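You operate a simulated robot arm through the tools that you are given. There is no shell and no other tool.

Carry out the task below with a simulated robot arm. There is one attempt and no reset: what you move stays moved.

Task
Test grey pot J-53 for set, then stand it on the square for its result.
Fine: pot in the tester's dock, arm over, plunger down, arm aside, then move it; the other pots stay untested.

It is judged by the outcome, as a careful person would: the job done as asked, and still so three seconds after it is handed in. It fails if anything else is knocked over, pushed out of place, dropped, spilled or broken.

Robot
A 6-joint arm with a two-finger parallel gripper, fixed in place. Base frame: the origin is on the floor under the middle of its stand, x ahead of it, y to its left, z up; the work surface is at about z = 800. Lengths are in mm, angles in rad, forces in N, time in s.
With the tool pointing down near the work surface it reaches from about 320 to 700 mm from the base axis. Its first joint turns from -2.897 to 2.897 rad. Payload 4.1 kg.
The tool frame sits at the grasp point between the pads (the TCP): z along the fingers, y along the line on which they close. The tips reach 23 mm beyond it. Largest opening 94 mm; finger width 38, thickness 10; the body of the gripper, 54 by 96 mm, starts 39 mm behind the TCP.
Orientation is told as [roll, pitch, yaw] about the base's x, y, z axes, in that order, counted from this pose: with the fingers straight down and closing along the base's y, the tool's x points along the base's -x, its y along +y and its z along -z.

Tools
- The arm moves only by the tool apply_moves. Its argument "deltas" is a list of rows, each an object (a shift or turn left out is 0, a gripper value left out holds the last) with "delta_rot": the turn, a rotation vector about the base's x, y, z in rad, a list of three; "slide": the shift along the base's x, y, z in mm, a list of three; "grip": the finger opening in mm, from 0 to 94. In form: [{"delta_rot": [rx, ry, rz], "slide": [tx, ty, tz], "grip": grip}, ...]. A call has 1 to 20 rows; each row is the pose to reach, as a shift and turn from the pose commanded when the call began. Each row takes 0.2 s and may step no farther than 50 mm and 0.15 rad from the row before; otherwise, or with a gripper value out of range, the whole call is refused. Where a pose cannot be reached the arm comes as near as it can. A force on the tool above 40 N (or 10 N above the force at the start of the call, whichever is more), or a blocked arm, ends the call early, and 0.2 s more pass. The fingers move at their own pace (about 45 mm/s each) and stop on an object; they squeeze with about 28 N. The grip force told is the motor's: it shows also when the fingers shut on nothing. Time passes only in rows, and 0.2 s behind the last, so rows that repeat a pose let the fingers close. It gives the time, the measured TCP pose, the force on the tool (base axes), the opening and the grip force at its end, in the units of the frame above (readings bear some noise), with the torque about the TCP (base axes, N m) and any sound that the robot's microphone picked up.
- Cameras (640 x 400 px; columns grow to the right, rows downward): "scene" is fixed at [400.3, -499, 1546.5]; the picture's right is [0.20, 0.98, 0.00], its down [0.90, -0.18, -0.40] and it looks along [-0.40, 0.08, -0.91] (base axes); focal length 326 px, centre (320, 200). "wrist" rides on the gripper at [86, 16, -74] in the tool frame; the picture's right is [-0.18, 0.98, 0.00], its down [-0.58, -0.11, -0.81] and it looks along [-0.79, -0.15, 0.59] (tool axes); focal length 243 px, centre (320, 200). There is no depth. A picture from a camera that has moved, and an enlarged one, comes with that camera's place and axes in the base frame and with its lens.
- grab_frame(camera): a new picture of that camera. It takes no simulated time.
- lift_body(by): slides the trunk up (or, below 0, down) by that many mm; the arm rides with it, the base frame stays. It gives what a move gives, with no picture.
- inspect(camera, box): a new picture of the part [left, top, right, bottom] of that camera's present view, enlarged. It takes no simulated time.
- job_done(): hands the job in; it is judged then, once.

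Places have to be worked out from the pictures, the camera data and where the tool is seen. Open the gripper and draw the arm clear of the work before you hand the job in, unless the task says otherwise.

The tools are called after "Call:" by a JSON object that holds its "fn" and its "kwargs". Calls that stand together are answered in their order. apply_moves: Moves the arm, as the interface text tells. Its arguments: {"type":"object","properties":{"deltas":{"type":"array","items":{"type":"object","properties":{"delta_rot":{"type":"array","items":{"type":"number"}},"slide":{"type":"array","items":{"type":"number"}},"grip":{"type":"number"}}}}},"required":["deltas"]} The other tools are called the same way: lift_body (by) moves the trunk up or down; grab_frame (camera) takes a picture; inspect (camera, box) takes an enlarged picture of a part of a camera's view; job_done () hands the job in.

At the start:

```text
t: 0.0
tool_pos: [176.2, -419.6, 1145.3]
tool_rot: [-0.001, 0.0, -0.001]
force: [-0.6, 0.6, -0.1]
moment: [0.01, 0.02, 0.0]
gripper_width: 94.2
grip_force: 0.0
trunk travel left (down, up): [-525.0, 65.0]
```

scene: 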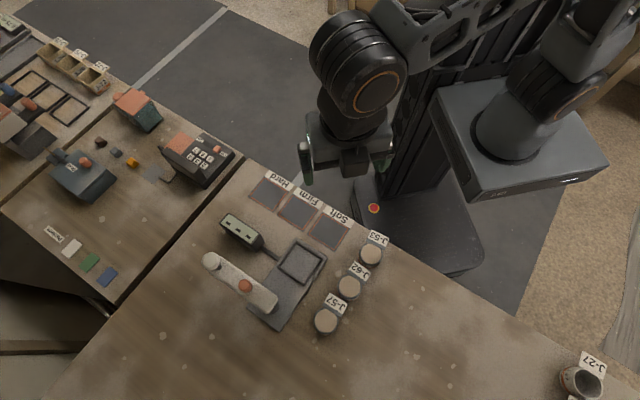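
wrist: 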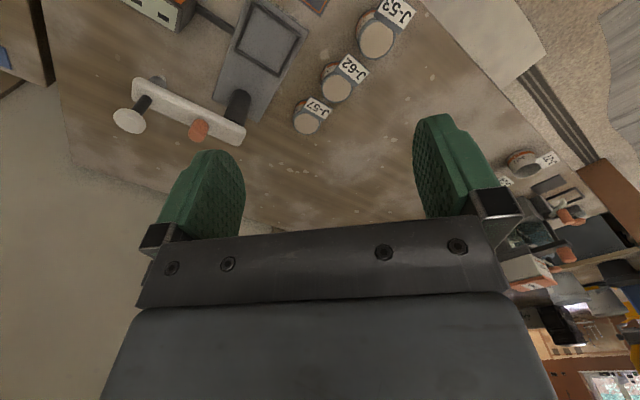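

I'll start by looking closer at the work area in the scene camera to read the labels and find the tester parts.

Call:
{"fn": "inspect", "kwargs": {"camera": "scene", "box": [180, 160, 420, 350]}}

Call:
{"fn": "inspect", "kwargs": {"camera": "scene", "box": [190, 190, 350, 340]}}

Call:
{"fn": "inspect", "kwargs": {"camera": "wrist", "box": [80, 0, 440, 200]}}

```text
2.11 times, centred on (300, 255) of scene
camera zoom: at [400.3, -499.0, 1546.5], right [0.2, 0.98, 0.0], down [0.9, -0.18, -0.4], along [-0.4, 0.08, -0.91], focal length 687 px, centre (362, 84)
```

zoom: 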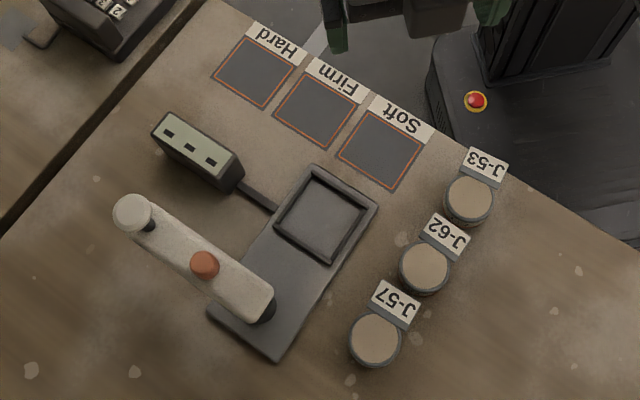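

```text
2.67 times, centred on (270, 265) of scene
camera zoom: at [400.3, -499.0, 1546.5], right [0.2, 0.98, 0.0], down [0.9, -0.18, -0.4], along [-0.4, 0.08, -0.91], focal length 870 px, centre (453, 27)
```

zoom: 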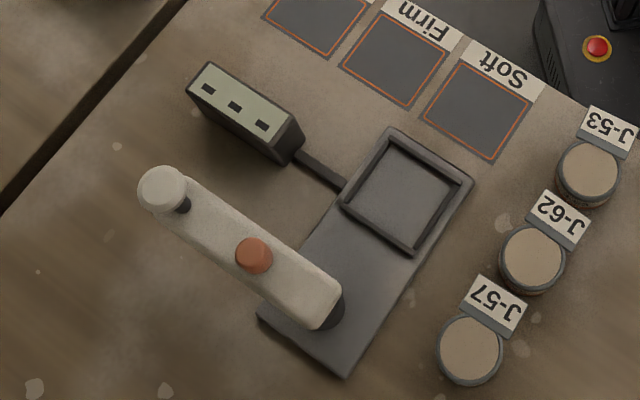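

```text
1.78 times, centred on (260, 100) of wrist
camera zoom: at [90.4, -403.9, 1219.9], right [0.18, 0.98, 0.0], down [0.58, -0.11, 0.81], along [0.79, -0.15, -0.59], focal length 431 px, centre (427, 378)
```

zoom: 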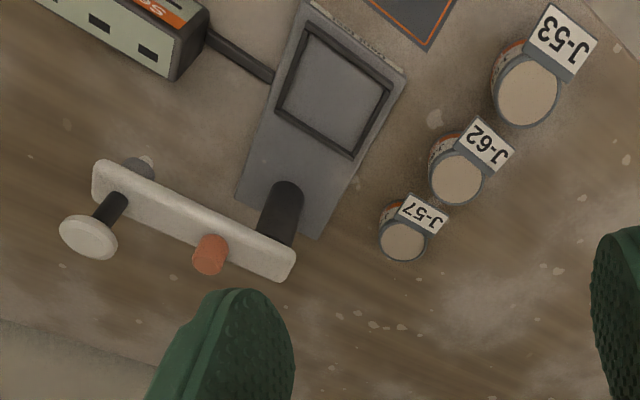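

The pots' tags stick out along the row (towards the robot), so I'll grip J-53 across the row. I judge J-53 at about (243, -353) with its lid near z 838, and the dock at about (221, -505). The swing arm pivots near (300, -583), and the plunger is the white button at its tip. First I turn the tool by about -0.82 rad and move above J-53 for a closer look.

Call:
{"fn": "apply_moves", "kwargs": {"deltas": [{"slide": [11, 11, -25], "delta_rot": [0, 0, -0.137]}, {"slide": [22, 22, -50], "delta_rot": [0, 0, -0.274]}, {"slide": [33, 33, -75], "delta_rot": [0, 0, -0.41]}, {"slide": [44, 44, -100], "delta_rot": [0, 0, -0.547]}, {"slide": [55, 55, -125], "delta_rot": [0, 0, -0.684]}, {"slide": [66, 67, -150], "delta_rot": [0, 0, -0.82]}, {"slide": [66, 67, -150], "delta_rot": [0, 0, -0.82]}]}}

```text
t: 1.6
tool_pos: [242.5, -353.1, 994.2]
tool_rot: [0.0, 0.0, -0.822]
force: [-0.4, -0.8, -0.2]
moment: [0.0, -0.01, 0.02]
gripper_width: 93.9
grip_force: 0.0
trunk travel left (down, up): [-525.0, 65.0]
```

The tool is now above where I judge J-53 to be. I'll look with both cameras to refine the positions.

Call:
{"fn": "grab_frame", "kwargs": {"camera": "wrist"}}

Call:
{"fn": "grab_frame", "kwargs": {"camera": "scene"}}

```text
taken
camera wrist: at [196.4, -278.5, 1069.4], right [0.85, 0.53, 0.0], down [0.32, -0.5, 0.81], along [0.43, -0.68, -0.59], focal length 243 px, centre (320, 200)
```

wrist: 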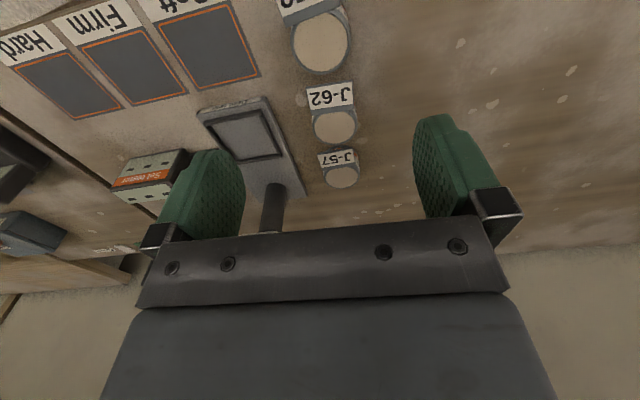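

```text
taken
```

scene: 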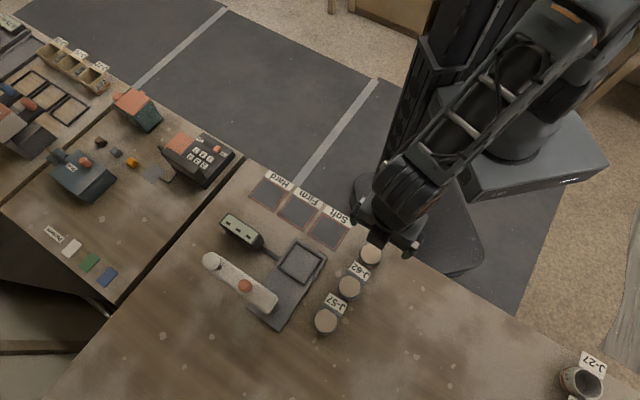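

The lid centre shows at about (321, 41), where a point directly under the tool would fall. I'll zoom in for finer detail on the tags, dock and display.

Call:
{"fn": "inspect", "kwargs": {"camera": "wrist", "box": [110, 0, 390, 200]}}

Call:
{"fn": "inspect", "kwargs": {"camera": "scene", "box": [300, 220, 420, 345]}}

Call:
{"fn": "inspect", "kwargs": {"camera": "scene", "box": [195, 160, 355, 260]}}

Call:
{"fn": "inspect", "kwargs": {"camera": "scene", "box": [190, 230, 350, 335]}}

```text
2.00 times, centred on (250, 100) of wrist
camera zoom: at [196.4, -278.5, 1069.4], right [0.85, 0.53, 0.0], down [0.32, -0.5, 0.81], along [0.43, -0.68, -0.59], focal length 485 px, centre (460, 400)
```

zoom: 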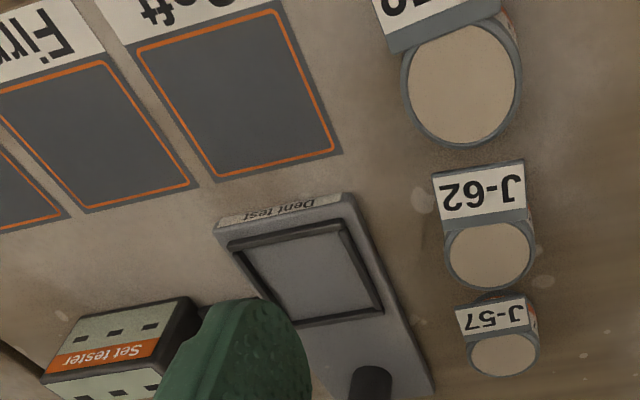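

```text
3.20 times, centred on (360, 282) of scene
camera zoom: at [400.3, -499.0, 1546.5], right [0.2, 0.98, 0.0], down [0.9, -0.18, -0.4], along [-0.4, 0.08, -0.91], focal length 1044 px, centre (192, -64)
```

zoom: 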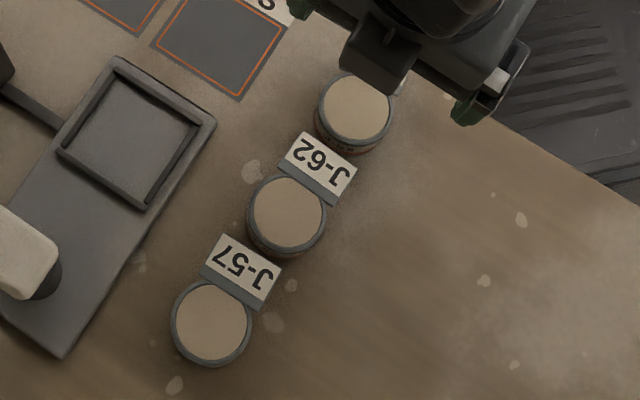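

```text
4.00 times, centred on (275, 210) of scene
camera zoom: at [400.3, -499.0, 1546.5], right [0.2, 0.98, 0.0], down [0.9, -0.18, -0.4], along [-0.4, 0.08, -0.91], focal length 1304 px, centre (500, 160)
```

zoom: 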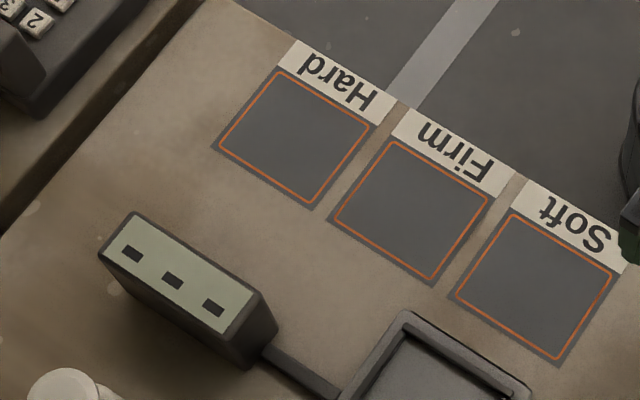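

```text
3.81 times, centred on (270, 282) of scene
camera zoom: at [400.3, -499.0, 1546.5], right [0.2, 0.98, 0.0], down [0.9, -0.18, -0.4], along [-0.4, 0.08, -0.91], focal length 1242 px, centre (510, -114)
```

zoom: 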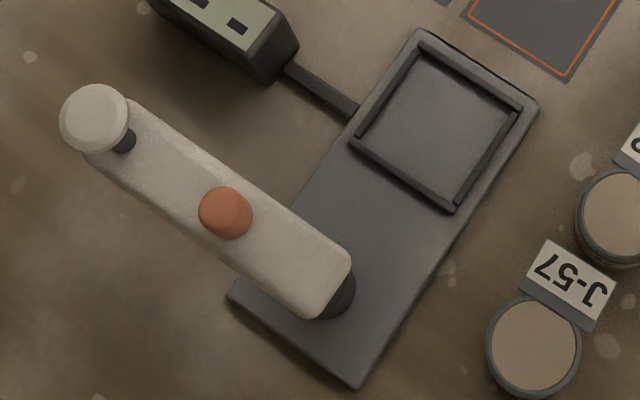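

Triangulating both views puts J-53's lid at about (241.5, -351) and z 842 to 844, with a diameter of about 52 mm. The dock walls are at 45° around (223.5, -508), with tops near z 818 to 820, so the fingertips must stay above them. I'll lower to just above the lid with the gripper open and check the alignment.

Call:
{"fn": "apply_moves", "kwargs": {"deltas": [{"slide": [-0.5, 1, -35], "grip": 94}, {"slide": [-1, 1.8, -70]}, {"slide": [-1, 1.8, -105]}, {"slide": [-1, 1.8, -105]}]}}

Call:
{"fn": "grab_frame", "kwargs": {"camera": "wrist"}}

Call:
{"fn": "inspect", "kwargs": {"camera": "scene", "box": [300, 190, 440, 300]}}

```text
t: 2.6
tool_pos: [241.9, -350.1, 891.1]
tool_rot: [-0.001, -0.001, -0.82]
force: [0.1, -0.6, -0.2]
moment: [-0.01, 0.0, 0.07]
gripper_width: 94.2
grip_force: 0.0
trunk travel left (down, up): [-525.0, 65.0]
```

```text
taken
camera wrist: at [195.5, -276.9, 965.6], right [0.84, 0.54, 0.0], down [0.32, -0.5, 0.81], along [0.43, -0.68, -0.59], focal length 243 px, centre (320, 200)
```

wrist: 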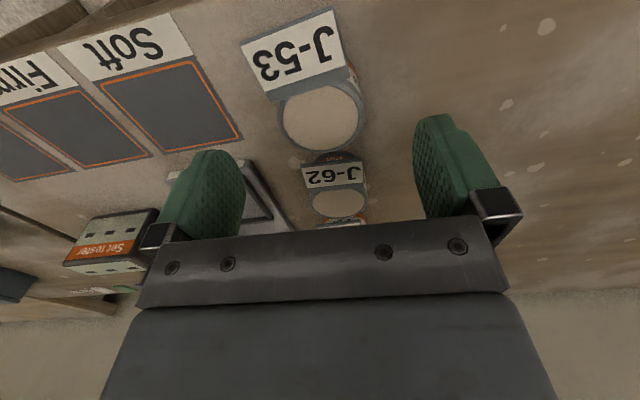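

```text
3.64 times, centred on (370, 245) of scene
camera zoom: at [400.3, -499.0, 1546.5], right [0.2, 0.98, 0.0], down [0.9, -0.18, -0.4], along [-0.4, 0.08, -0.91], focal length 1186 px, centre (138, 36)
```

zoom: 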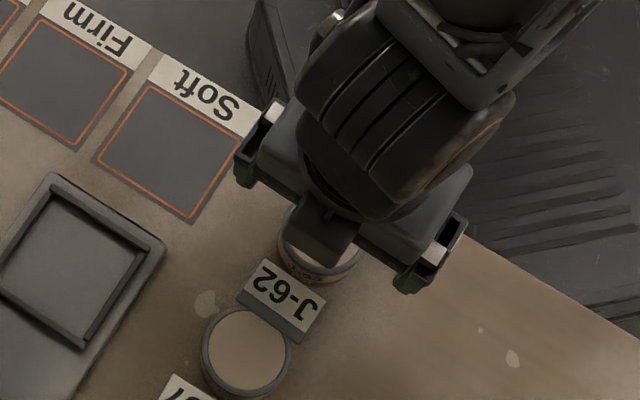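

The lid sits directly under the tool at z ≈ 842. J-53's tag faces about 140°, so its strip's left corner would meet a finger pad at this yaw. I'll turn +0.12 rad, shift 4 mm away from the tag, lower to TCP z ≈ 840 and check before closing.

Call:
{"fn": "apply_moves", "kwargs": {"deltas": [{"slide": [3, -2.8, 0], "delta_rot": [0, 0, 0.12]}, {"slide": [3, -2.8, -25], "delta_rot": [0, 0, 0.12]}, {"slide": [3, -2.8, -50], "delta_rot": [0, 0, 0.12]}, {"slide": [3, -2.8, -50], "delta_rot": [0, 0, 0.12]}]}}

Call:
{"fn": "grab_frame", "kwargs": {"camera": "wrist"}}

Call:
{"fn": "inspect", "kwargs": {"camera": "scene", "box": [310, 210, 430, 290]}}

```text
t: 3.6
tool_pos: [245.7, -353.2, 840.0]
tool_rot: [-0.001, 0.0, -0.7]
force: [-0.2, -0.2, -0.4]
moment: [-0.02, -0.01, -0.01]
gripper_width: 94.1
grip_force: 0.0
trunk travel left (down, up): [-525.0, 65.0]
```

```text
taken
camera wrist: at [190.1, -285.9, 914.8], right [0.77, 0.63, 0.0], down [0.37, -0.46, 0.81], along [0.51, -0.62, -0.59], focal length 243 px, centre (320, 200)
```

wrist: 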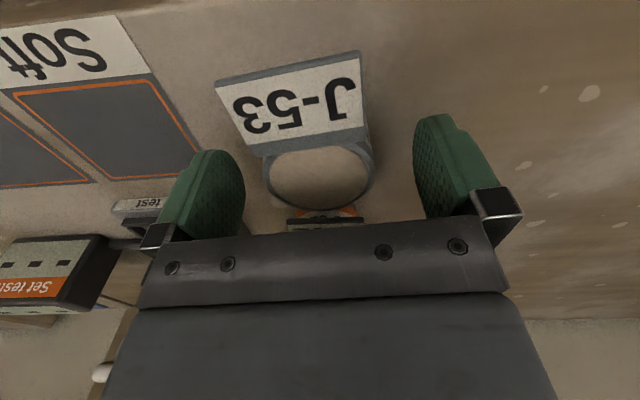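

```text
5.00 times, centred on (370, 250) of scene
camera zoom: at [400.3, -499.0, 1546.5], right [0.2, 0.98, 0.0], down [0.9, -0.18, -0.4], along [-0.4, 0.08, -0.91], focal length 1631 px, centre (70, -50)
```

zoom: 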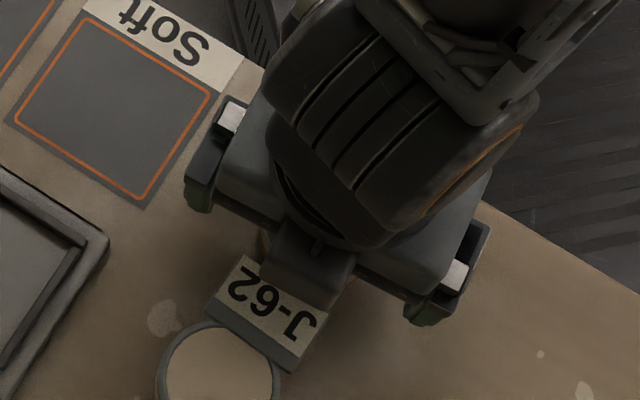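

The tool is at TCP z 840, straddling the pot. The tag strip begins about 24 mm along tool x, clear of the ±19 mm pads, so I'll close on the pot.

Call:
{"fn": "apply_moves", "kwargs": {"deltas": [{"slide": [0, 0, 0], "grip": 70}, {"slide": [0, 0, 0], "grip": 56}, {"slide": [0, 0, 0], "grip": 44}, {"slide": [0, 0, 0], "grip": 40}, {"slide": [0, 0, 0], "grip": 40}, {"slide": [0, 0, 0], "grip": 40}]}}

Call:
{"fn": "grab_frame", "kwargs": {"camera": "wrist"}}

```text
t: 5.0
tool_pos: [245.6, -354.1, 839.3]
tool_rot: [0.0, 0.0, -0.701]
force: [-0.5, 0.1, 0.6]
moment: [-0.02, 0.03, 0.02]
gripper_width: 51.1
grip_force: 27.9
trunk travel left (down, up): [-525.0, 65.0]
```

```text
taken
camera wrist: at [190.1, -285.8, 915.0], right [0.77, 0.63, 0.0], down [0.37, -0.46, 0.81], along [0.51, -0.62, -0.59], focal length 243 px, centre (320, 200)
```

wrist: 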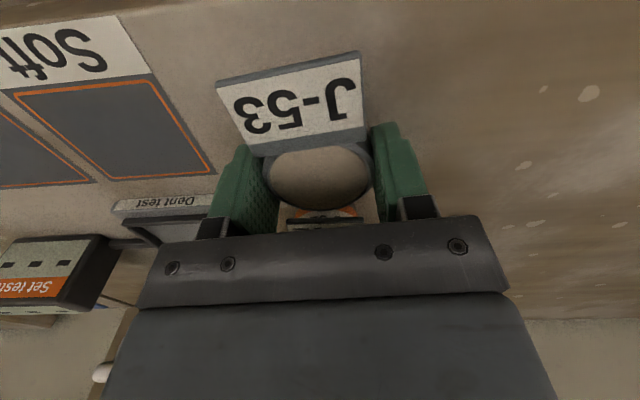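

The pot is held: width 51.1 mm, grip force 27.9 N. I'll lift it 60 mm straight up and check that it came cleanly.

Call:
{"fn": "apply_moves", "kwargs": {"deltas": [{"slide": [0, 0, 15]}, {"slide": [0, 0, 35]}, {"slide": [0, 0, 60]}, {"slide": [0, 0, 60]}]}}

Call:
{"fn": "grab_frame", "kwargs": {"camera": "wrist"}}

Call:
{"fn": "inspect", "kwargs": {"camera": "scene", "box": [280, 200, 440, 350]}}

```text
t: 6.0
tool_pos: [245.2, -354.1, 899.7]
tool_rot: [0.0, 0.001, -0.7]
force: [0.5, -0.3, -1.7]
moment: [-0.01, 0.01, 0.02]
gripper_width: 51.4
grip_force: 27.7
trunk travel left (down, up): [-525.0, 65.0]
```

```text
taken
camera wrist: at [189.6, -286.5, 974.4], right [0.77, 0.63, 0.0], down [0.37, -0.46, 0.81], along [0.51, -0.62, -0.59], focal length 243 px, centre (320, 200)
```

wrist: 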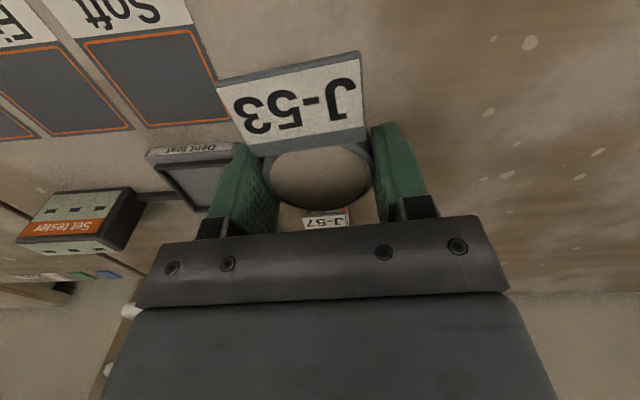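

```text
2.67 times, centred on (360, 275) of scene
camera zoom: at [400.3, -499.0, 1546.5], right [0.2, 0.98, 0.0], down [0.9, -0.18, -0.4], along [-0.4, 0.08, -0.91], focal length 870 px, centre (213, 0)
```

zoom: 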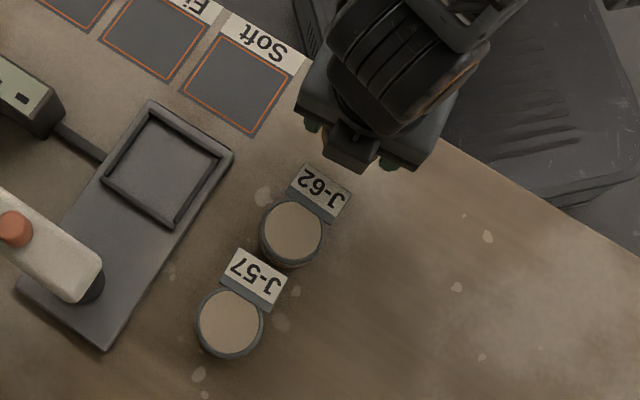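

The pot is lifted cleanly, and J-62 and J-57 haven't moved. I'll carry it level to above the dock at TCP ≈ (226.6, -510.6).

Call:
{"fn": "apply_moves", "kwargs": {"deltas": [{"slide": [-4.6, -39, 0]}, {"slide": [-9.3, -78, 0]}, {"slide": [-14, -117, 0]}, {"slide": [-18.6, -156.5, 0]}, {"slide": [-18.6, -156.5, 0]}]}}

Call:
{"fn": "grab_frame", "kwargs": {"camera": "wrist"}}

Call:
{"fn": "inspect", "kwargs": {"camera": "scene", "box": [190, 170, 370, 330]}}

```text
t: 7.2
tool_pos: [226.1, -511.5, 899.3]
tool_rot: [0.0, 0.0, -0.699]
force: [-0.2, -0.7, -0.6]
moment: [-0.01, 0.04, -0.01]
gripper_width: 51.2
grip_force: 28.2
trunk travel left (down, up): [-525.0, 65.0]
```

```text
taken
camera wrist: at [171.0, -444.2, 973.7], right [0.77, 0.63, 0.0], down [0.37, -0.46, 0.81], along [0.51, -0.62, -0.59], focal length 243 px, centre (320, 200)
```

wrist: 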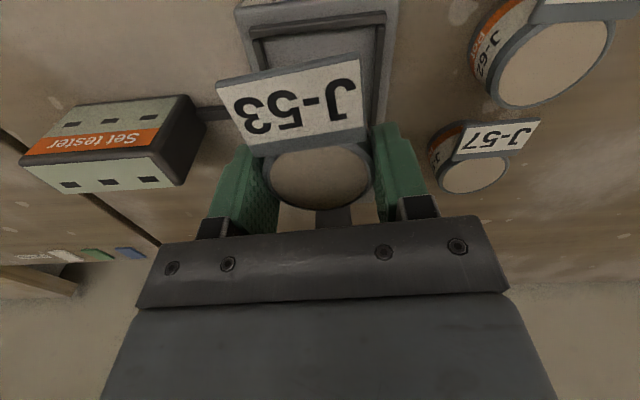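

```text
2.50 times, centred on (280, 250) of scene
camera zoom: at [400.3, -499.0, 1546.5], right [0.2, 0.98, 0.0], down [0.9, -0.18, -0.4], along [-0.4, 0.08, -0.91], focal length 815 px, centre (420, 75)
```

zoom: 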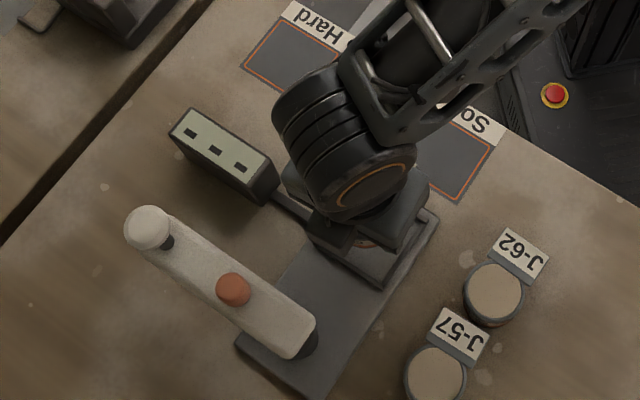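

I'll zoom in on the dock in the wrist view to refine the alignment before lowering.

Call:
{"fn": "inspect", "kwargs": {"camera": "wrist", "box": [200, 0, 440, 130]}}

Call:
{"fn": "inspect", "kwargs": {"camera": "wrist", "box": [200, 100, 440, 240]}}

Call:
{"fn": "inspect", "kwargs": {"camera": "scene", "box": [260, 220, 340, 290]}}

```text
2.67 times, centred on (320, 65) of wrist
camera zoom: at [171.0, -444.2, 973.7], right [0.77, 0.63, 0.0], down [0.37, -0.46, 0.81], along [0.51, -0.62, -0.59], focal length 647 px, centre (320, 560)
```

zoom: 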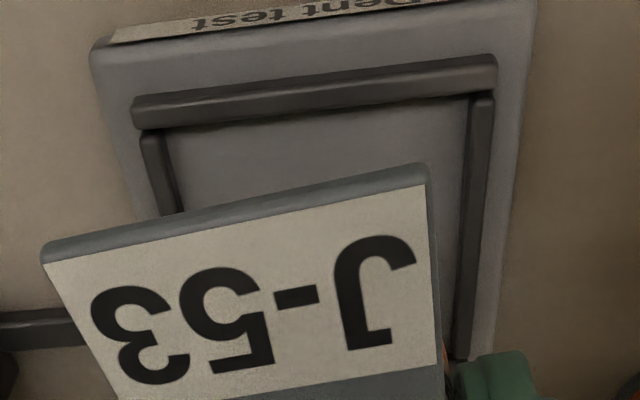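

```text
2.67 times, centred on (320, 170) of wrist
camera zoom: at [171.0, -444.2, 973.7], right [0.77, 0.63, 0.0], down [0.37, -0.46, 0.81], along [0.51, -0.62, -0.59], focal length 647 px, centre (320, 280)
```

zoom: 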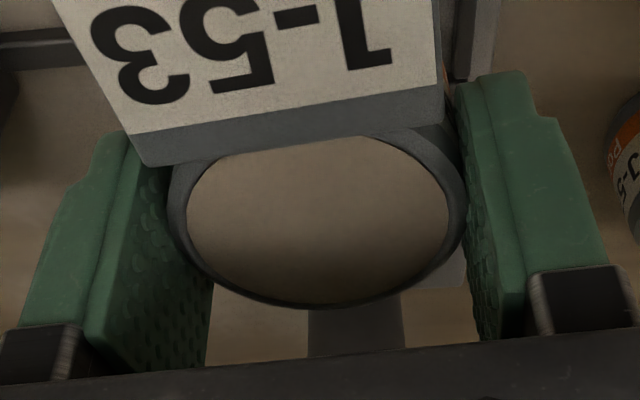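

```text
5.71 times, centred on (300, 255) of scene
camera zoom: at [400.3, -499.0, 1546.5], right [0.2, 0.98, 0.0], down [0.9, -0.18, -0.4], along [-0.4, 0.08, -0.91], focal length 1864 px, centre (434, -114)
```

zoom: 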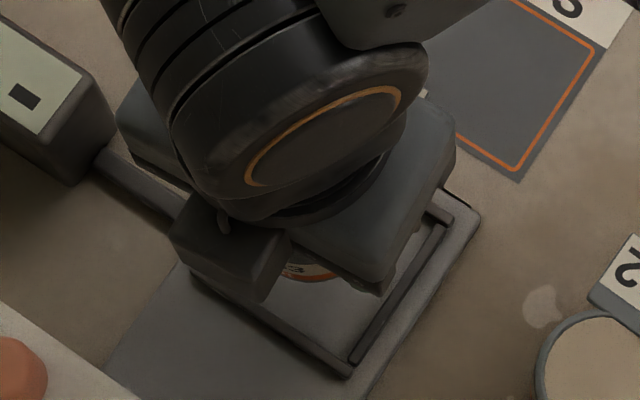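

The pot is near (222.5, -508) and the dock centre near (225, -508.5), with about 5 mm clearance each side. I'll shift (+2.5, -0.5) and lower to TCP z ≈ 856, where the pot bottom is just above the floor but inside the walls.

Call:
{"fn": "apply_moves", "kwargs": {"deltas": [{"slide": [2.5, -0.3, 0]}, {"slide": [2.5, -0.3, -15]}, {"slide": [2.5, -0.3, -30]}, {"slide": [2.5, -0.3, -38]}, {"slide": [2.5, -0.3, -43]}, {"slide": [2.5, -0.3, -43]}]}}

Call:
{"fn": "inspect", "kwargs": {"camera": "scene", "box": [260, 220, 340, 290]}}

Call:
{"fn": "grab_frame", "kwargs": {"camera": "wrist"}}

```text
t: 8.6
tool_pos: [227.6, -510.5, 857.0]
tool_rot: [0.001, 0.0, -0.699]
force: [0.0, 0.3, -1.6]
moment: [0.0, 0.01, 0.02]
gripper_width: 51.1
grip_force: 28.4
trunk travel left (down, up): [-525.0, 65.0]
```

```text
5.71 times, centred on (300, 255) of scene
camera zoom: at [400.3, -499.0, 1546.5], right [0.2, 0.98, 0.0], down [0.9, -0.18, -0.4], along [-0.4, 0.08, -0.91], focal length 1864 px, centre (434, -114)
```

zoom: 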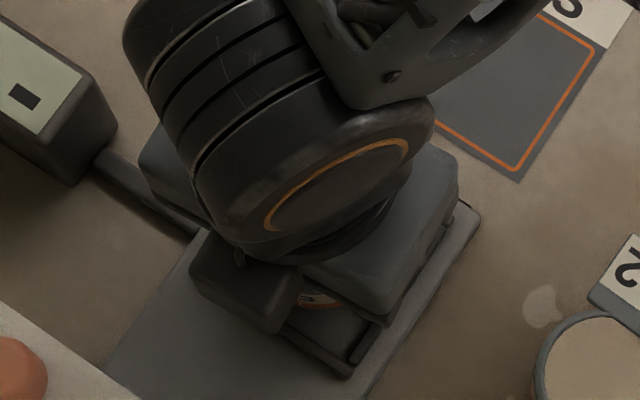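

```text
taken
camera wrist: at [173.2, -443.4, 931.8], right [0.77, 0.63, 0.0], down [0.37, -0.46, 0.81], along [0.51, -0.62, -0.59], focal length 243 px, centre (320, 200)
```

wrist: 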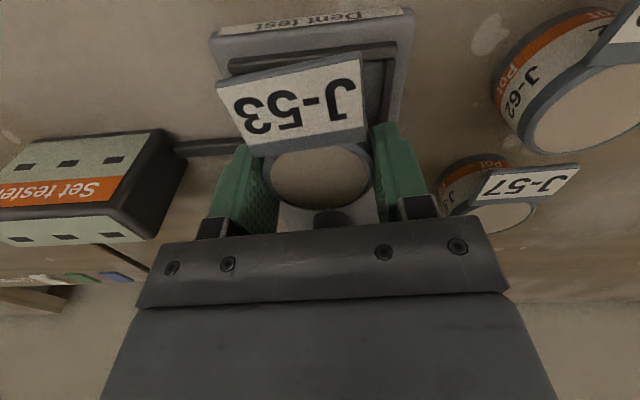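

No contact yet. I'll zoom in on the wrist view again to check how the pot lines up with the walls from close range.

Call:
{"fn": "inspect", "kwargs": {"camera": "wrist", "box": [200, 0, 430, 140]}}

Call:
{"fn": "inspect", "kwargs": {"camera": "scene", "box": [285, 245, 325, 280]}}

```text
2.78 times, centred on (315, 70) of wrist
camera zoom: at [173.2, -443.4, 931.8], right [0.77, 0.63, 0.0], down [0.37, -0.46, 0.81], along [0.51, -0.62, -0.59], focal length 675 px, centre (334, 562)
```

zoom: 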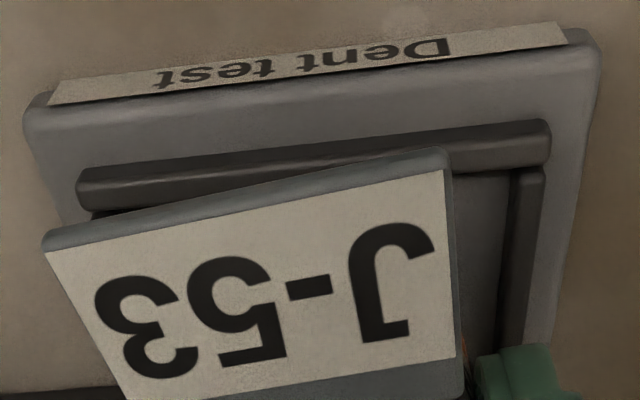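

```text
11.43 times, centred on (305, 262) of scene
camera zoom: at [400.3, -499.0, 1546.5], right [0.2, 0.98, 0.0], down [0.9, -0.18, -0.4], along [-0.4, 0.08, -0.91], focal length 3727 px, centre (491, -514)
```

zoom: 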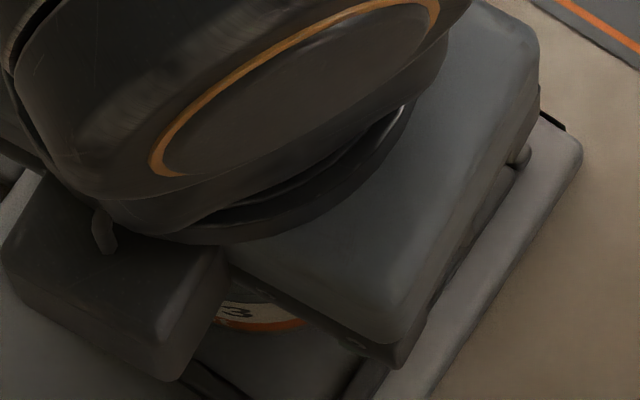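

The dock centre comes out at about (225.8, -508.4) against the pot at about (224.5, -508), which is well within clearance. I'll lower in small steps to feel for the dock floor.

Call:
{"fn": "apply_moves", "kwargs": {"deltas": [{"slide": [0.8, -0.3, -2]}, {"slide": [0.8, -0.3, -4]}, {"slide": [0.8, -0.3, -5]}, {"slide": [0.8, -0.3, -5]}]}}

```text
t: 9.6
tool_pos: [230.4, -510.6, 851.6]
tool_rot: [0.0, -0.001, -0.701]
force: [-0.8, 0.7, -0.3]
moment: [0.06, -0.05, 0.03]
gripper_width: 51.1
grip_force: 27.8
trunk travel left (down, up): [-525.0, 65.0]
```

Still no clear contact at z 851.6. I'll continue down in 1 mm steps.

Call:
{"fn": "apply_moves", "kwargs": {"deltas": [{"slide": [0, 0, -1]}, {"slide": [0, 0, -2]}, {"slide": [0, 0, -2]}]}}

```text
t: 10.4
tool_pos: [228.3, -509.9, 852.1]
tool_rot: [-0.002, -0.001, -0.699]
force: [1.8, -0.8, 17.0]
moment: [0.33, 0.03, -0.02]
gripper_width: 51.1
grip_force: 28.4
trunk travel left (down, up): [-525.0, 65.0]
```

Contact: 17 N upward at z ≈ 852, matching a dock floor at about z 812. I'll ease up 1 mm and open the fingers gently.

Call:
{"fn": "apply_moves", "kwargs": {"deltas": [{"slide": [0, 0, 1]}, {"slide": [0, 0, 1], "grip": 54}, {"slide": [0, 0, 1], "grip": 60}, {"slide": [0, 0, 1], "grip": 75}, {"slide": [0, 0, 1], "grip": 85}, {"slide": [0, 0, 1], "grip": 85}]}}

Call:
{"fn": "grab_frame", "kwargs": {"camera": "wrist"}}

```text
t: 11.8
tool_pos: [229.4, -510.4, 851.2]
tool_rot: [0.001, 0.0, -0.7]
force: [0.2, 0.1, 0.4]
moment: [0.01, 0.02, -0.03]
gripper_width: 84.9
grip_force: 0.2
trunk travel left (down, up): [-525.0, 65.0]
```

```text
taken
camera wrist: at [173.9, -443.3, 926.1], right [0.77, 0.63, 0.0], down [0.37, -0.46, 0.81], along [0.51, -0.62, -0.59], focal length 243 px, centre (320, 200)
```

wrist: 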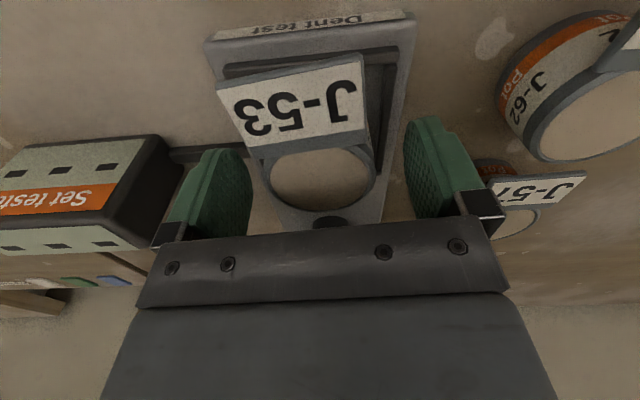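

J-53 stands free in the dock. I'll raise the gripper straight up clear of the tester before dealing with the swing arm.

Call:
{"fn": "apply_moves", "kwargs": {"deltas": [{"slide": [0, 0, 10]}, {"slide": [0, 0, 30]}, {"slide": [0, 0, 70]}, {"slide": [0, 0, 115]}, {"slide": [0, 0, 160]}, {"slide": [0, 0, 160]}]}}

Call:
{"fn": "grab_frame", "kwargs": {"camera": "wrist"}}

Call:
{"fn": "inspect", "kwargs": {"camera": "scene", "box": [190, 170, 370, 330]}}

```text
t: 13.2
tool_pos: [229.1, -510.5, 1010.3]
tool_rot: [-0.001, -0.001, -0.699]
force: [0.5, -0.2, -0.5]
moment: [0.01, 0.01, 0.0]
gripper_width: 84.8
grip_force: 0.1
trunk travel left (down, up): [-525.0, 65.0]
```

```text
taken
camera wrist: at [174.4, -442.5, 1086.7], right [0.77, 0.63, 0.0], down [0.37, -0.46, 0.81], along [0.51, -0.62, -0.59], focal length 243 px, centre (320, 200)
```

wrist: 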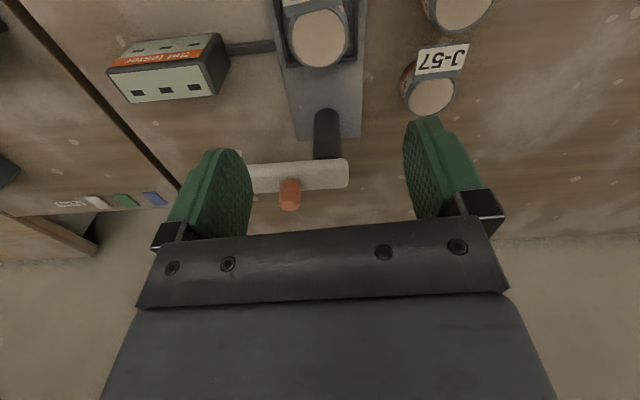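

```text
2.50 times, centred on (280, 250) of scene
camera zoom: at [400.3, -499.0, 1546.5], right [0.2, 0.98, 0.0], down [0.9, -0.18, -0.4], along [-0.4, 0.08, -0.91], focal length 815 px, centre (420, 75)
```

zoom: 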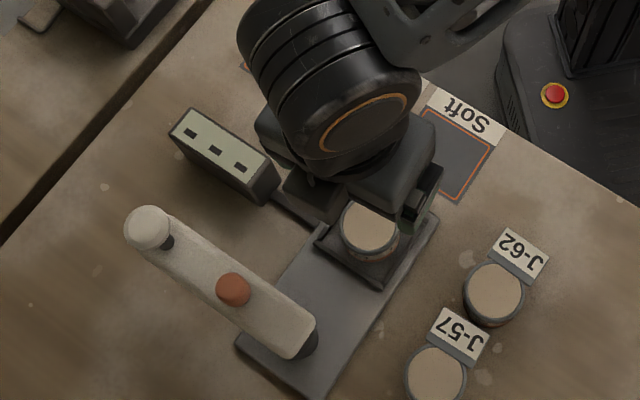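

I'll zoom in on the docked pot to check it sits level inside the walls, and on the tester's arm from the wrist.

Call:
{"fn": "inspect", "kwargs": {"camera": "scene", "box": [270, 225, 350, 290]}}

Call:
{"fn": "inspect", "kwargs": {"camera": "wrist", "box": [200, 0, 480, 220]}}

```text
6.15 times, centred on (310, 258) of scene
camera zoom: at [400.3, -499.0, 1546.5], right [0.2, 0.98, 0.0], down [0.9, -0.18, -0.4], along [-0.4, 0.08, -0.91], focal length 2007 px, centre (382, -154)
```

zoom: 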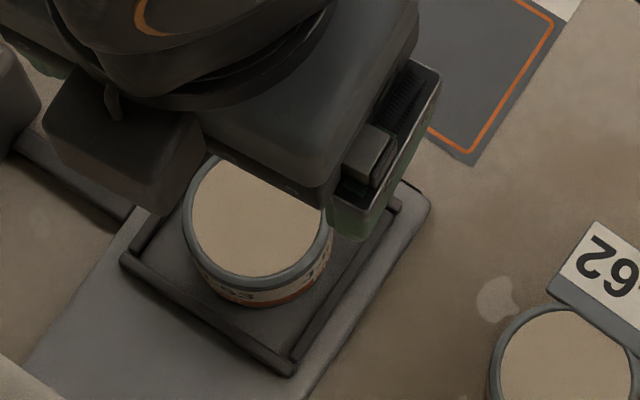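

```text
1.82 times, centred on (340, 110) of wrist
camera zoom: at [174.4, -442.5, 1086.7], right [0.77, 0.63, 0.0], down [0.37, -0.46, 0.81], along [0.51, -0.62, -0.59], focal length 441 px, centre (284, 364)
```

zoom: 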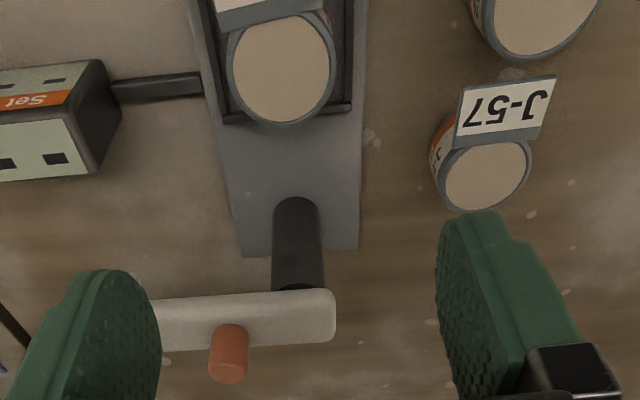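

The pot sits level inside the dock walls. The pivot post works out at about (302, -585), the orange handle at about (275, -612) with its top near z 940 to 945, and the plunger cap at about (225, -662). I'll turn the tool to yaw +0.785, so the finger opening lies along the handle's swing direction, and hover above the handle to measure it.

Call:
{"fn": "apply_moves", "kwargs": {"deltas": [{"slide": [0, 0, 15], "delta_rot": [0, 0, 0.135], "grip": 60}, {"slide": [0, 0, 30], "delta_rot": [0, 0, 0.27]}, {"slide": [5, -11, 30], "delta_rot": [0, 0, 0.405]}, {"slide": [10, -22, 30], "delta_rot": [0, 0, 0.54]}, {"slide": [15, -33, 30], "delta_rot": [0, 0, 0.675]}, {"slide": [20, -45, 30], "delta_rot": [0, 0, 0.81]}, {"slide": [25, -56, 30], "delta_rot": [0, 0, 0.945]}, {"slide": [30, -68, 30], "delta_rot": [0, 0, 1.08]}, {"slide": [36, -80, 30], "delta_rot": [0, 0, 1.215]}, {"slide": [41, -92, 30], "delta_rot": [0, 0, 1.35]}, {"slide": [46, -102, 30], "delta_rot": [0, 0, 1.485]}, {"slide": [46, -102, 30], "delta_rot": [0, 0, 1.485]}]}}

Call:
{"fn": "grab_frame", "kwargs": {"camera": "wrist"}}

Call:
{"fn": "grab_frame", "kwargs": {"camera": "scene"}}

```text
t: 15.8
tool_pos: [273.3, -603.7, 1038.9]
tool_rot: [0.0, 0.001, 0.788]
force: [1.0, 0.5, -1.3]
moment: [0.02, -0.01, -0.01]
gripper_width: 60.0
grip_force: 0.0
out of reach, approached as far as the arm can: row 11, 12
trunk travel left (down, up): [-525.0, 65.0]
```

```text
taken
camera wrist: at [200.3, -654.1, 1114.2], right [-0.57, 0.82, 0.0], down [0.49, 0.33, 0.81], along [0.66, 0.46, -0.59], focal length 243 px, centre (320, 200)
```

wrist: 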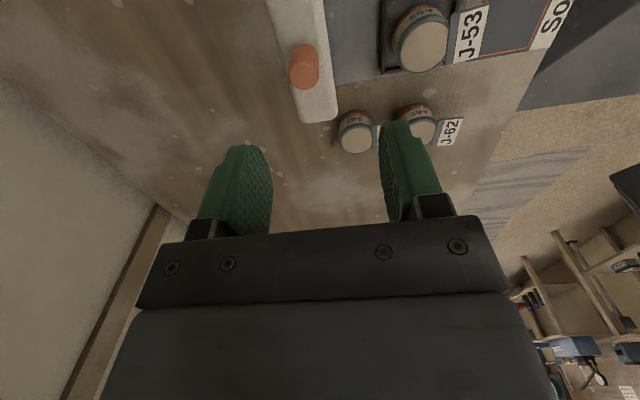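

```text
taken
```

scene: 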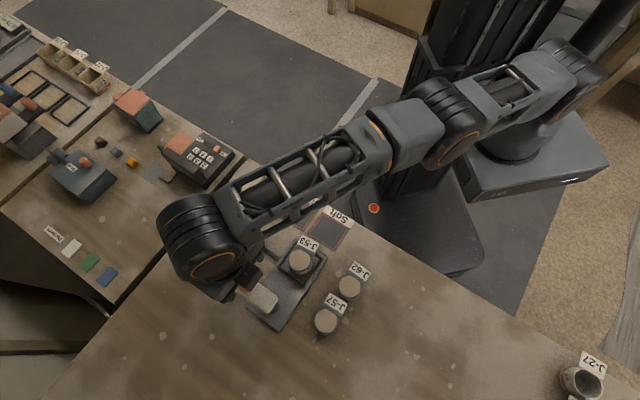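

The position is just out of reach at this height (stopped at y ≈ -604). I'll zoom in on the handle from here, then consider raising the trunk to extend the reach.

Call:
{"fn": "inspect", "kwargs": {"camera": "wrist", "box": [230, 0, 390, 130]}}

Call:
{"fn": "inspect", "kwargs": {"camera": "scene", "box": [180, 210, 340, 340]}}

```text
3.08 times, centred on (310, 65) of wrist
camera zoom: at [200.3, -654.1, 1114.2], right [-0.57, 0.82, 0.0], down [0.49, 0.33, 0.81], along [0.66, 0.46, -0.59], focal length 746 px, centre (351, 615)
```

zoom: 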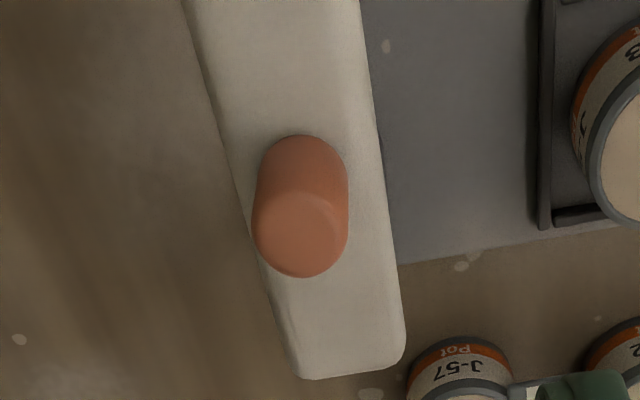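

```text
3.08 times, centred on (260, 275) of scene
camera zoom: at [400.3, -499.0, 1546.5], right [0.2, 0.98, 0.0], down [0.9, -0.18, -0.4], along [-0.4, 0.08, -0.91], focal length 1004 px, centre (505, -31)
```

zoom: 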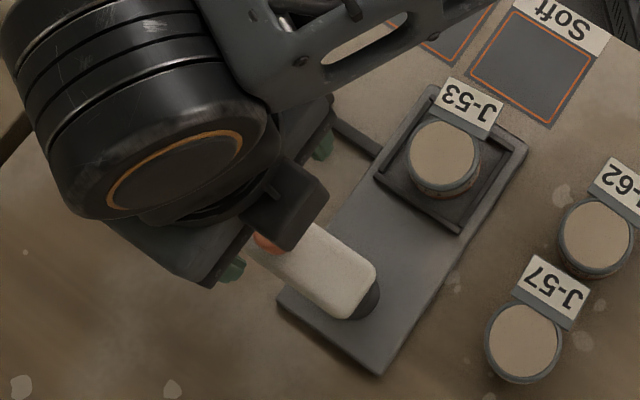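

The handle is about 22 mm across, centred near (276.5, -612), with its top at z ≈ 945 on an arm whose top is at z ≈ 922. Reach seems better when the tool is low relative to the shoulder, so I'll raise the trunk 60 mm; the tool rides up with it, clear of everything.

Call:
{"fn": "lift_body", "kwargs": {"by": 60}}

```text
t: 16.8
tool_pos: [272.9, -603.6, 1099.8]
tool_rot: [0.001, 0.0, 0.786]
force: [-0.3, 1.6, 0.3]
moment: [-0.02, -0.01, -0.01]
gripper_width: 60.0
grip_force: 0.1
trunk travel left (down, up): [-585.0, 5.0]
```

The tool is now at z ≈ 1100. I'll lower 60 mm at this spot and see where it settles, since the commanded pose may differ from the measured one.

Call:
{"fn": "apply_moves", "kwargs": {"deltas": [{"slide": [0, 0, -30]}, {"slide": [0, 0, -60]}, {"slide": [0, 0, -60]}]}}

Call:
{"fn": "inspect", "kwargs": {"camera": "wrist", "box": [230, 0, 390, 130]}}

```text
t: 17.6
tool_pos: [272.4, -604.1, 1039.3]
tool_rot: [0.001, 0.0, 0.786]
force: [-0.3, 0.1, 0.1]
moment: [-0.02, -0.02, 0.0]
gripper_width: 60.2
grip_force: 0.1
trunk travel left (down, up): [-585.0, 5.0]
```

```text
3.08 times, centred on (310, 65) of wrist
camera zoom: at [200.3, -654.1, 1115.0], right [-0.56, 0.83, 0.0], down [0.49, 0.33, 0.81], along [0.67, 0.45, -0.59], focal length 746 px, centre (351, 615)
```

zoom: 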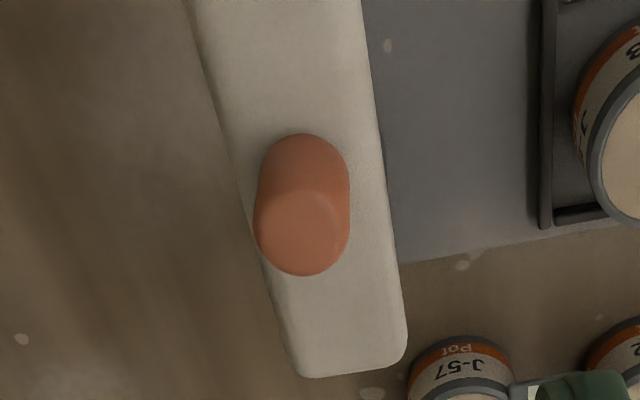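

It holds the same spot with no jump. I'll shift to put the tool over the handle at about (276.5, -612) and lower to z ≈ 1000.

Call:
{"fn": "apply_moves", "kwargs": {"deltas": [{"slide": [2, -4, -10]}, {"slide": [4, -8, -20]}, {"slide": [4, -8, -39]}, {"slide": [4, -8, -39]}]}}

Call:
{"fn": "grab_frame", "kwargs": {"camera": "wrist"}}

Call:
{"fn": "inspect", "kwargs": {"camera": "scene", "box": [180, 210, 340, 340]}}

```text
t: 18.6
tool_pos: [276.5, -612.7, 1000.7]
tool_rot: [0.001, -0.001, 0.786]
force: [-1.4, 0.2, 0.6]
moment: [0.01, 0.04, -0.01]
gripper_width: 60.0
grip_force: 0.1
trunk travel left (down, up): [-585.0, 5.0]
```

```text
taken
camera wrist: at [204.6, -662.2, 1075.3], right [-0.56, 0.83, 0.0], down [0.49, 0.33, 0.81], along [0.67, 0.46, -0.59], focal length 243 px, centre (320, 200)
```

wrist: 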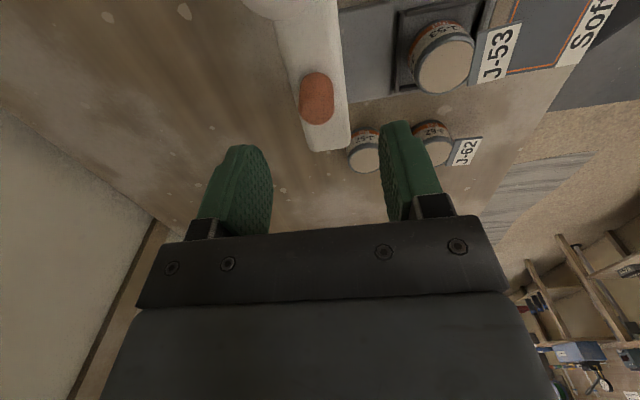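

```text
3.08 times, centred on (260, 275) of scene
camera zoom: at [400.3, -499.0, 1546.5], right [0.2, 0.98, 0.0], down [0.9, -0.18, -0.4], along [-0.4, 0.08, -0.91], focal length 1004 px, centre (505, -31)
```

zoom: 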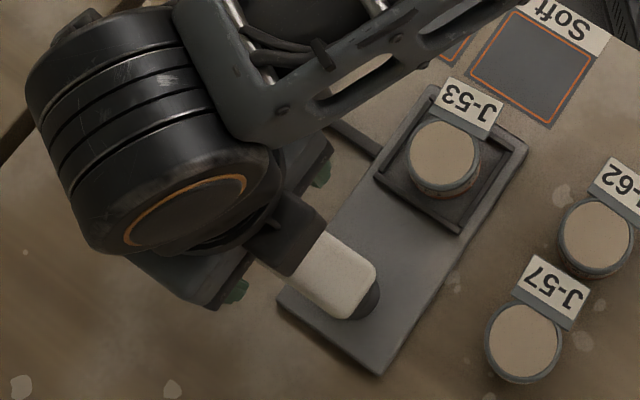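

It's reachable now. I'll zoom in to see how the handle lines up with the finger gap.

Call:
{"fn": "inspect", "kwargs": {"camera": "wrist", "box": [240, 20, 400, 150]}}

Call:
{"fn": "inspect", "kwargs": {"camera": "wrist", "box": [180, 0, 460, 230]}}

```text
3.08 times, centred on (320, 85) of wrist
camera zoom: at [204.6, -662.2, 1075.3], right [-0.56, 0.83, 0.0], down [0.49, 0.33, 0.81], along [0.67, 0.46, -0.59], focal length 746 px, centre (320, 554)
```

zoom: 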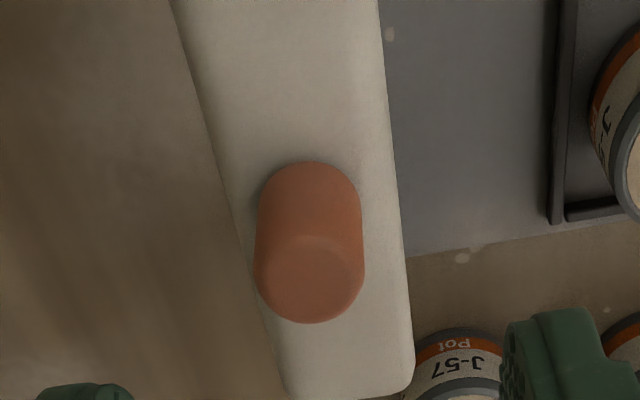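

```text
1.74 times, centred on (320, 115) of wrist
camera zoom: at [204.6, -662.2, 1075.3], right [-0.56, 0.83, 0.0], down [0.49, 0.33, 0.81], along [0.67, 0.46, -0.59], focal length 422 px, centre (320, 348)
```

zoom: 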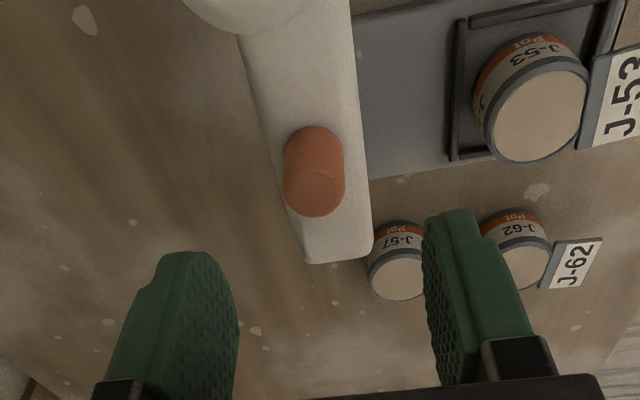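

Two-height triangulation gives the handle top at z ≈ 945.5, about 2 mm off-centre in the finger gap. I'll correct that, narrow to 36 mm and lower to TCP z ≈ 949, with tips about 4 mm above the arm's top at 922.

Call:
{"fn": "apply_moves", "kwargs": {"deltas": [{"slide": [1.2, -1.4, 0], "grip": 36}, {"slide": [1.2, -1.4, -10], "grip": 36}, {"slide": [1.2, -1.4, -25]}, {"slide": [1.2, -1.4, -40]}, {"slide": [1.2, -1.4, -47]}, {"slide": [1.2, -1.4, -51]}, {"slide": [1.2, -1.4, -51]}]}}

Call:
{"fn": "grab_frame", "kwargs": {"camera": "wrist"}}

Call:
{"fn": "inspect", "kwargs": {"camera": "scene", "box": [180, 210, 340, 340]}}

```text
t: 20.2
tool_pos: [276.5, -612.6, 949.0]
tool_rot: [-0.001, 0.001, 0.787]
force: [0.7, -0.5, -0.5]
moment: [0.0, -0.01, 0.0]
gripper_width: 35.9
grip_force: 0.1
trunk travel left (down, up): [-585.0, 5.0]
```

```text
taken
camera wrist: at [205.2, -663.8, 1024.4], right [-0.56, 0.83, 0.0], down [0.49, 0.33, 0.81], along [0.67, 0.45, -0.59], focal length 243 px, centre (320, 200)
```

wrist: 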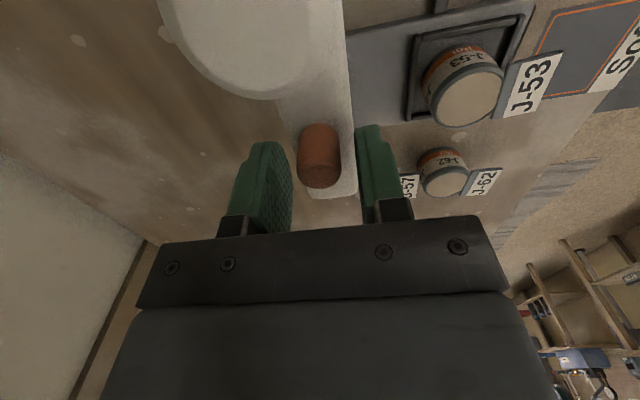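

```text
3.08 times, centred on (260, 275) of scene
camera zoom: at [400.3, -499.0, 1546.5], right [0.2, 0.98, 0.0], down [0.9, -0.18, -0.4], along [-0.4, 0.08, -0.91], focal length 1004 px, centre (505, -31)
```

zoom: 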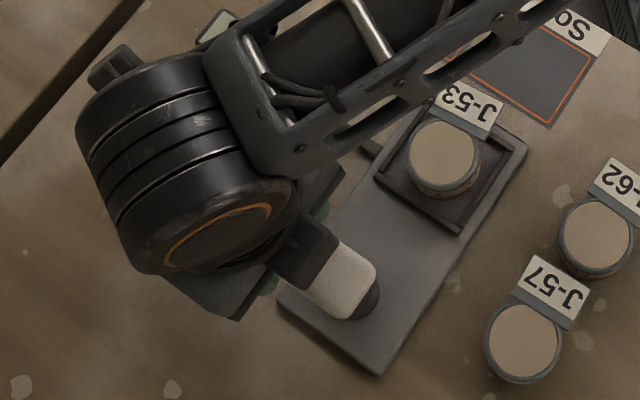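

The handle sits between the fingers. I'll narrow the fork to 26 mm around it and start the swing clockwise about the pivot at ≈ (304.5, -587), checking forces over the first few steps.

Call:
{"fn": "apply_moves", "kwargs": {"deltas": [{"slide": [0, 0, 0], "grip": 26}, {"slide": [0, 0, 0], "grip": 26}, {"slide": [-3.6, 4.2, 0], "delta_rot": [0, 0, -0.1428]}, {"slide": [-6.6, 8.8, 0], "delta_rot": [0, 0, -0.2856]}, {"slide": [-8.9, 13.8, 0], "delta_rot": [0, 0, -0.4284]}, {"slide": [-8.9, 13.8, 0], "delta_rot": [0, 0, -0.4284]}]}}

Call:
{"fn": "grab_frame", "kwargs": {"camera": "wrist"}}

Call:
{"fn": "inspect", "kwargs": {"camera": "scene", "box": [180, 190, 340, 340]}}

```text
t: 21.6
tool_pos: [268.7, -599.1, 949.2]
tool_rot: [0.0, 0.0, 0.356]
force: [-0.8, -0.6, -1.1]
moment: [0.0, 0.01, 0.01]
gripper_width: 26.0
grip_force: 0.1
trunk travel left (down, up): [-585.0, 5.0]
```

```text
taken
camera wrist: at [182.2, -615.0, 1024.4], right [-0.17, 0.99, 0.0], down [0.58, 0.1, 0.81], along [0.79, 0.14, -0.59], focal length 243 px, centre (320, 200)
```

wrist: 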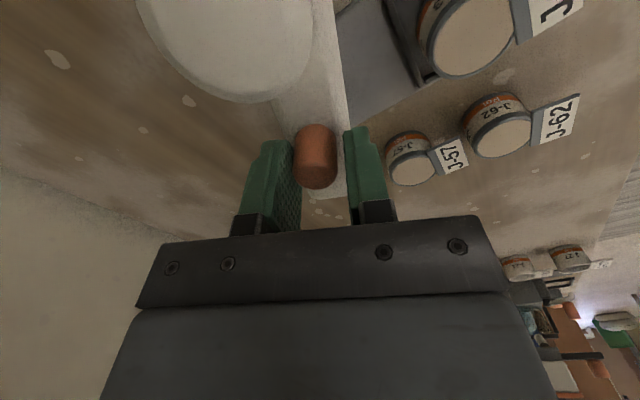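

```text
2.67 times, centred on (260, 265) of scene
camera zoom: at [400.3, -499.0, 1546.5], right [0.2, 0.98, 0.0], down [0.9, -0.18, -0.4], along [-0.4, 0.08, -0.91], focal length 870 px, centre (480, 27)
```

zoom: 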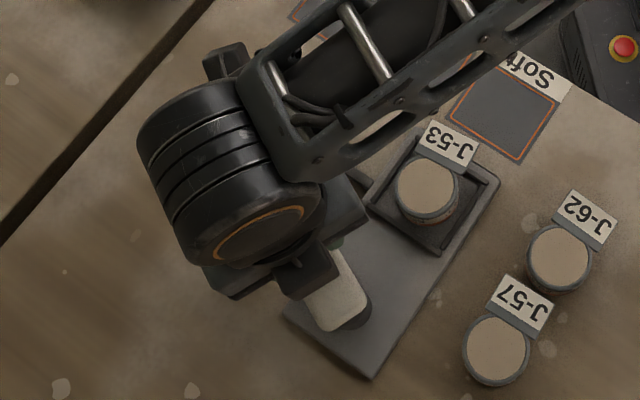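

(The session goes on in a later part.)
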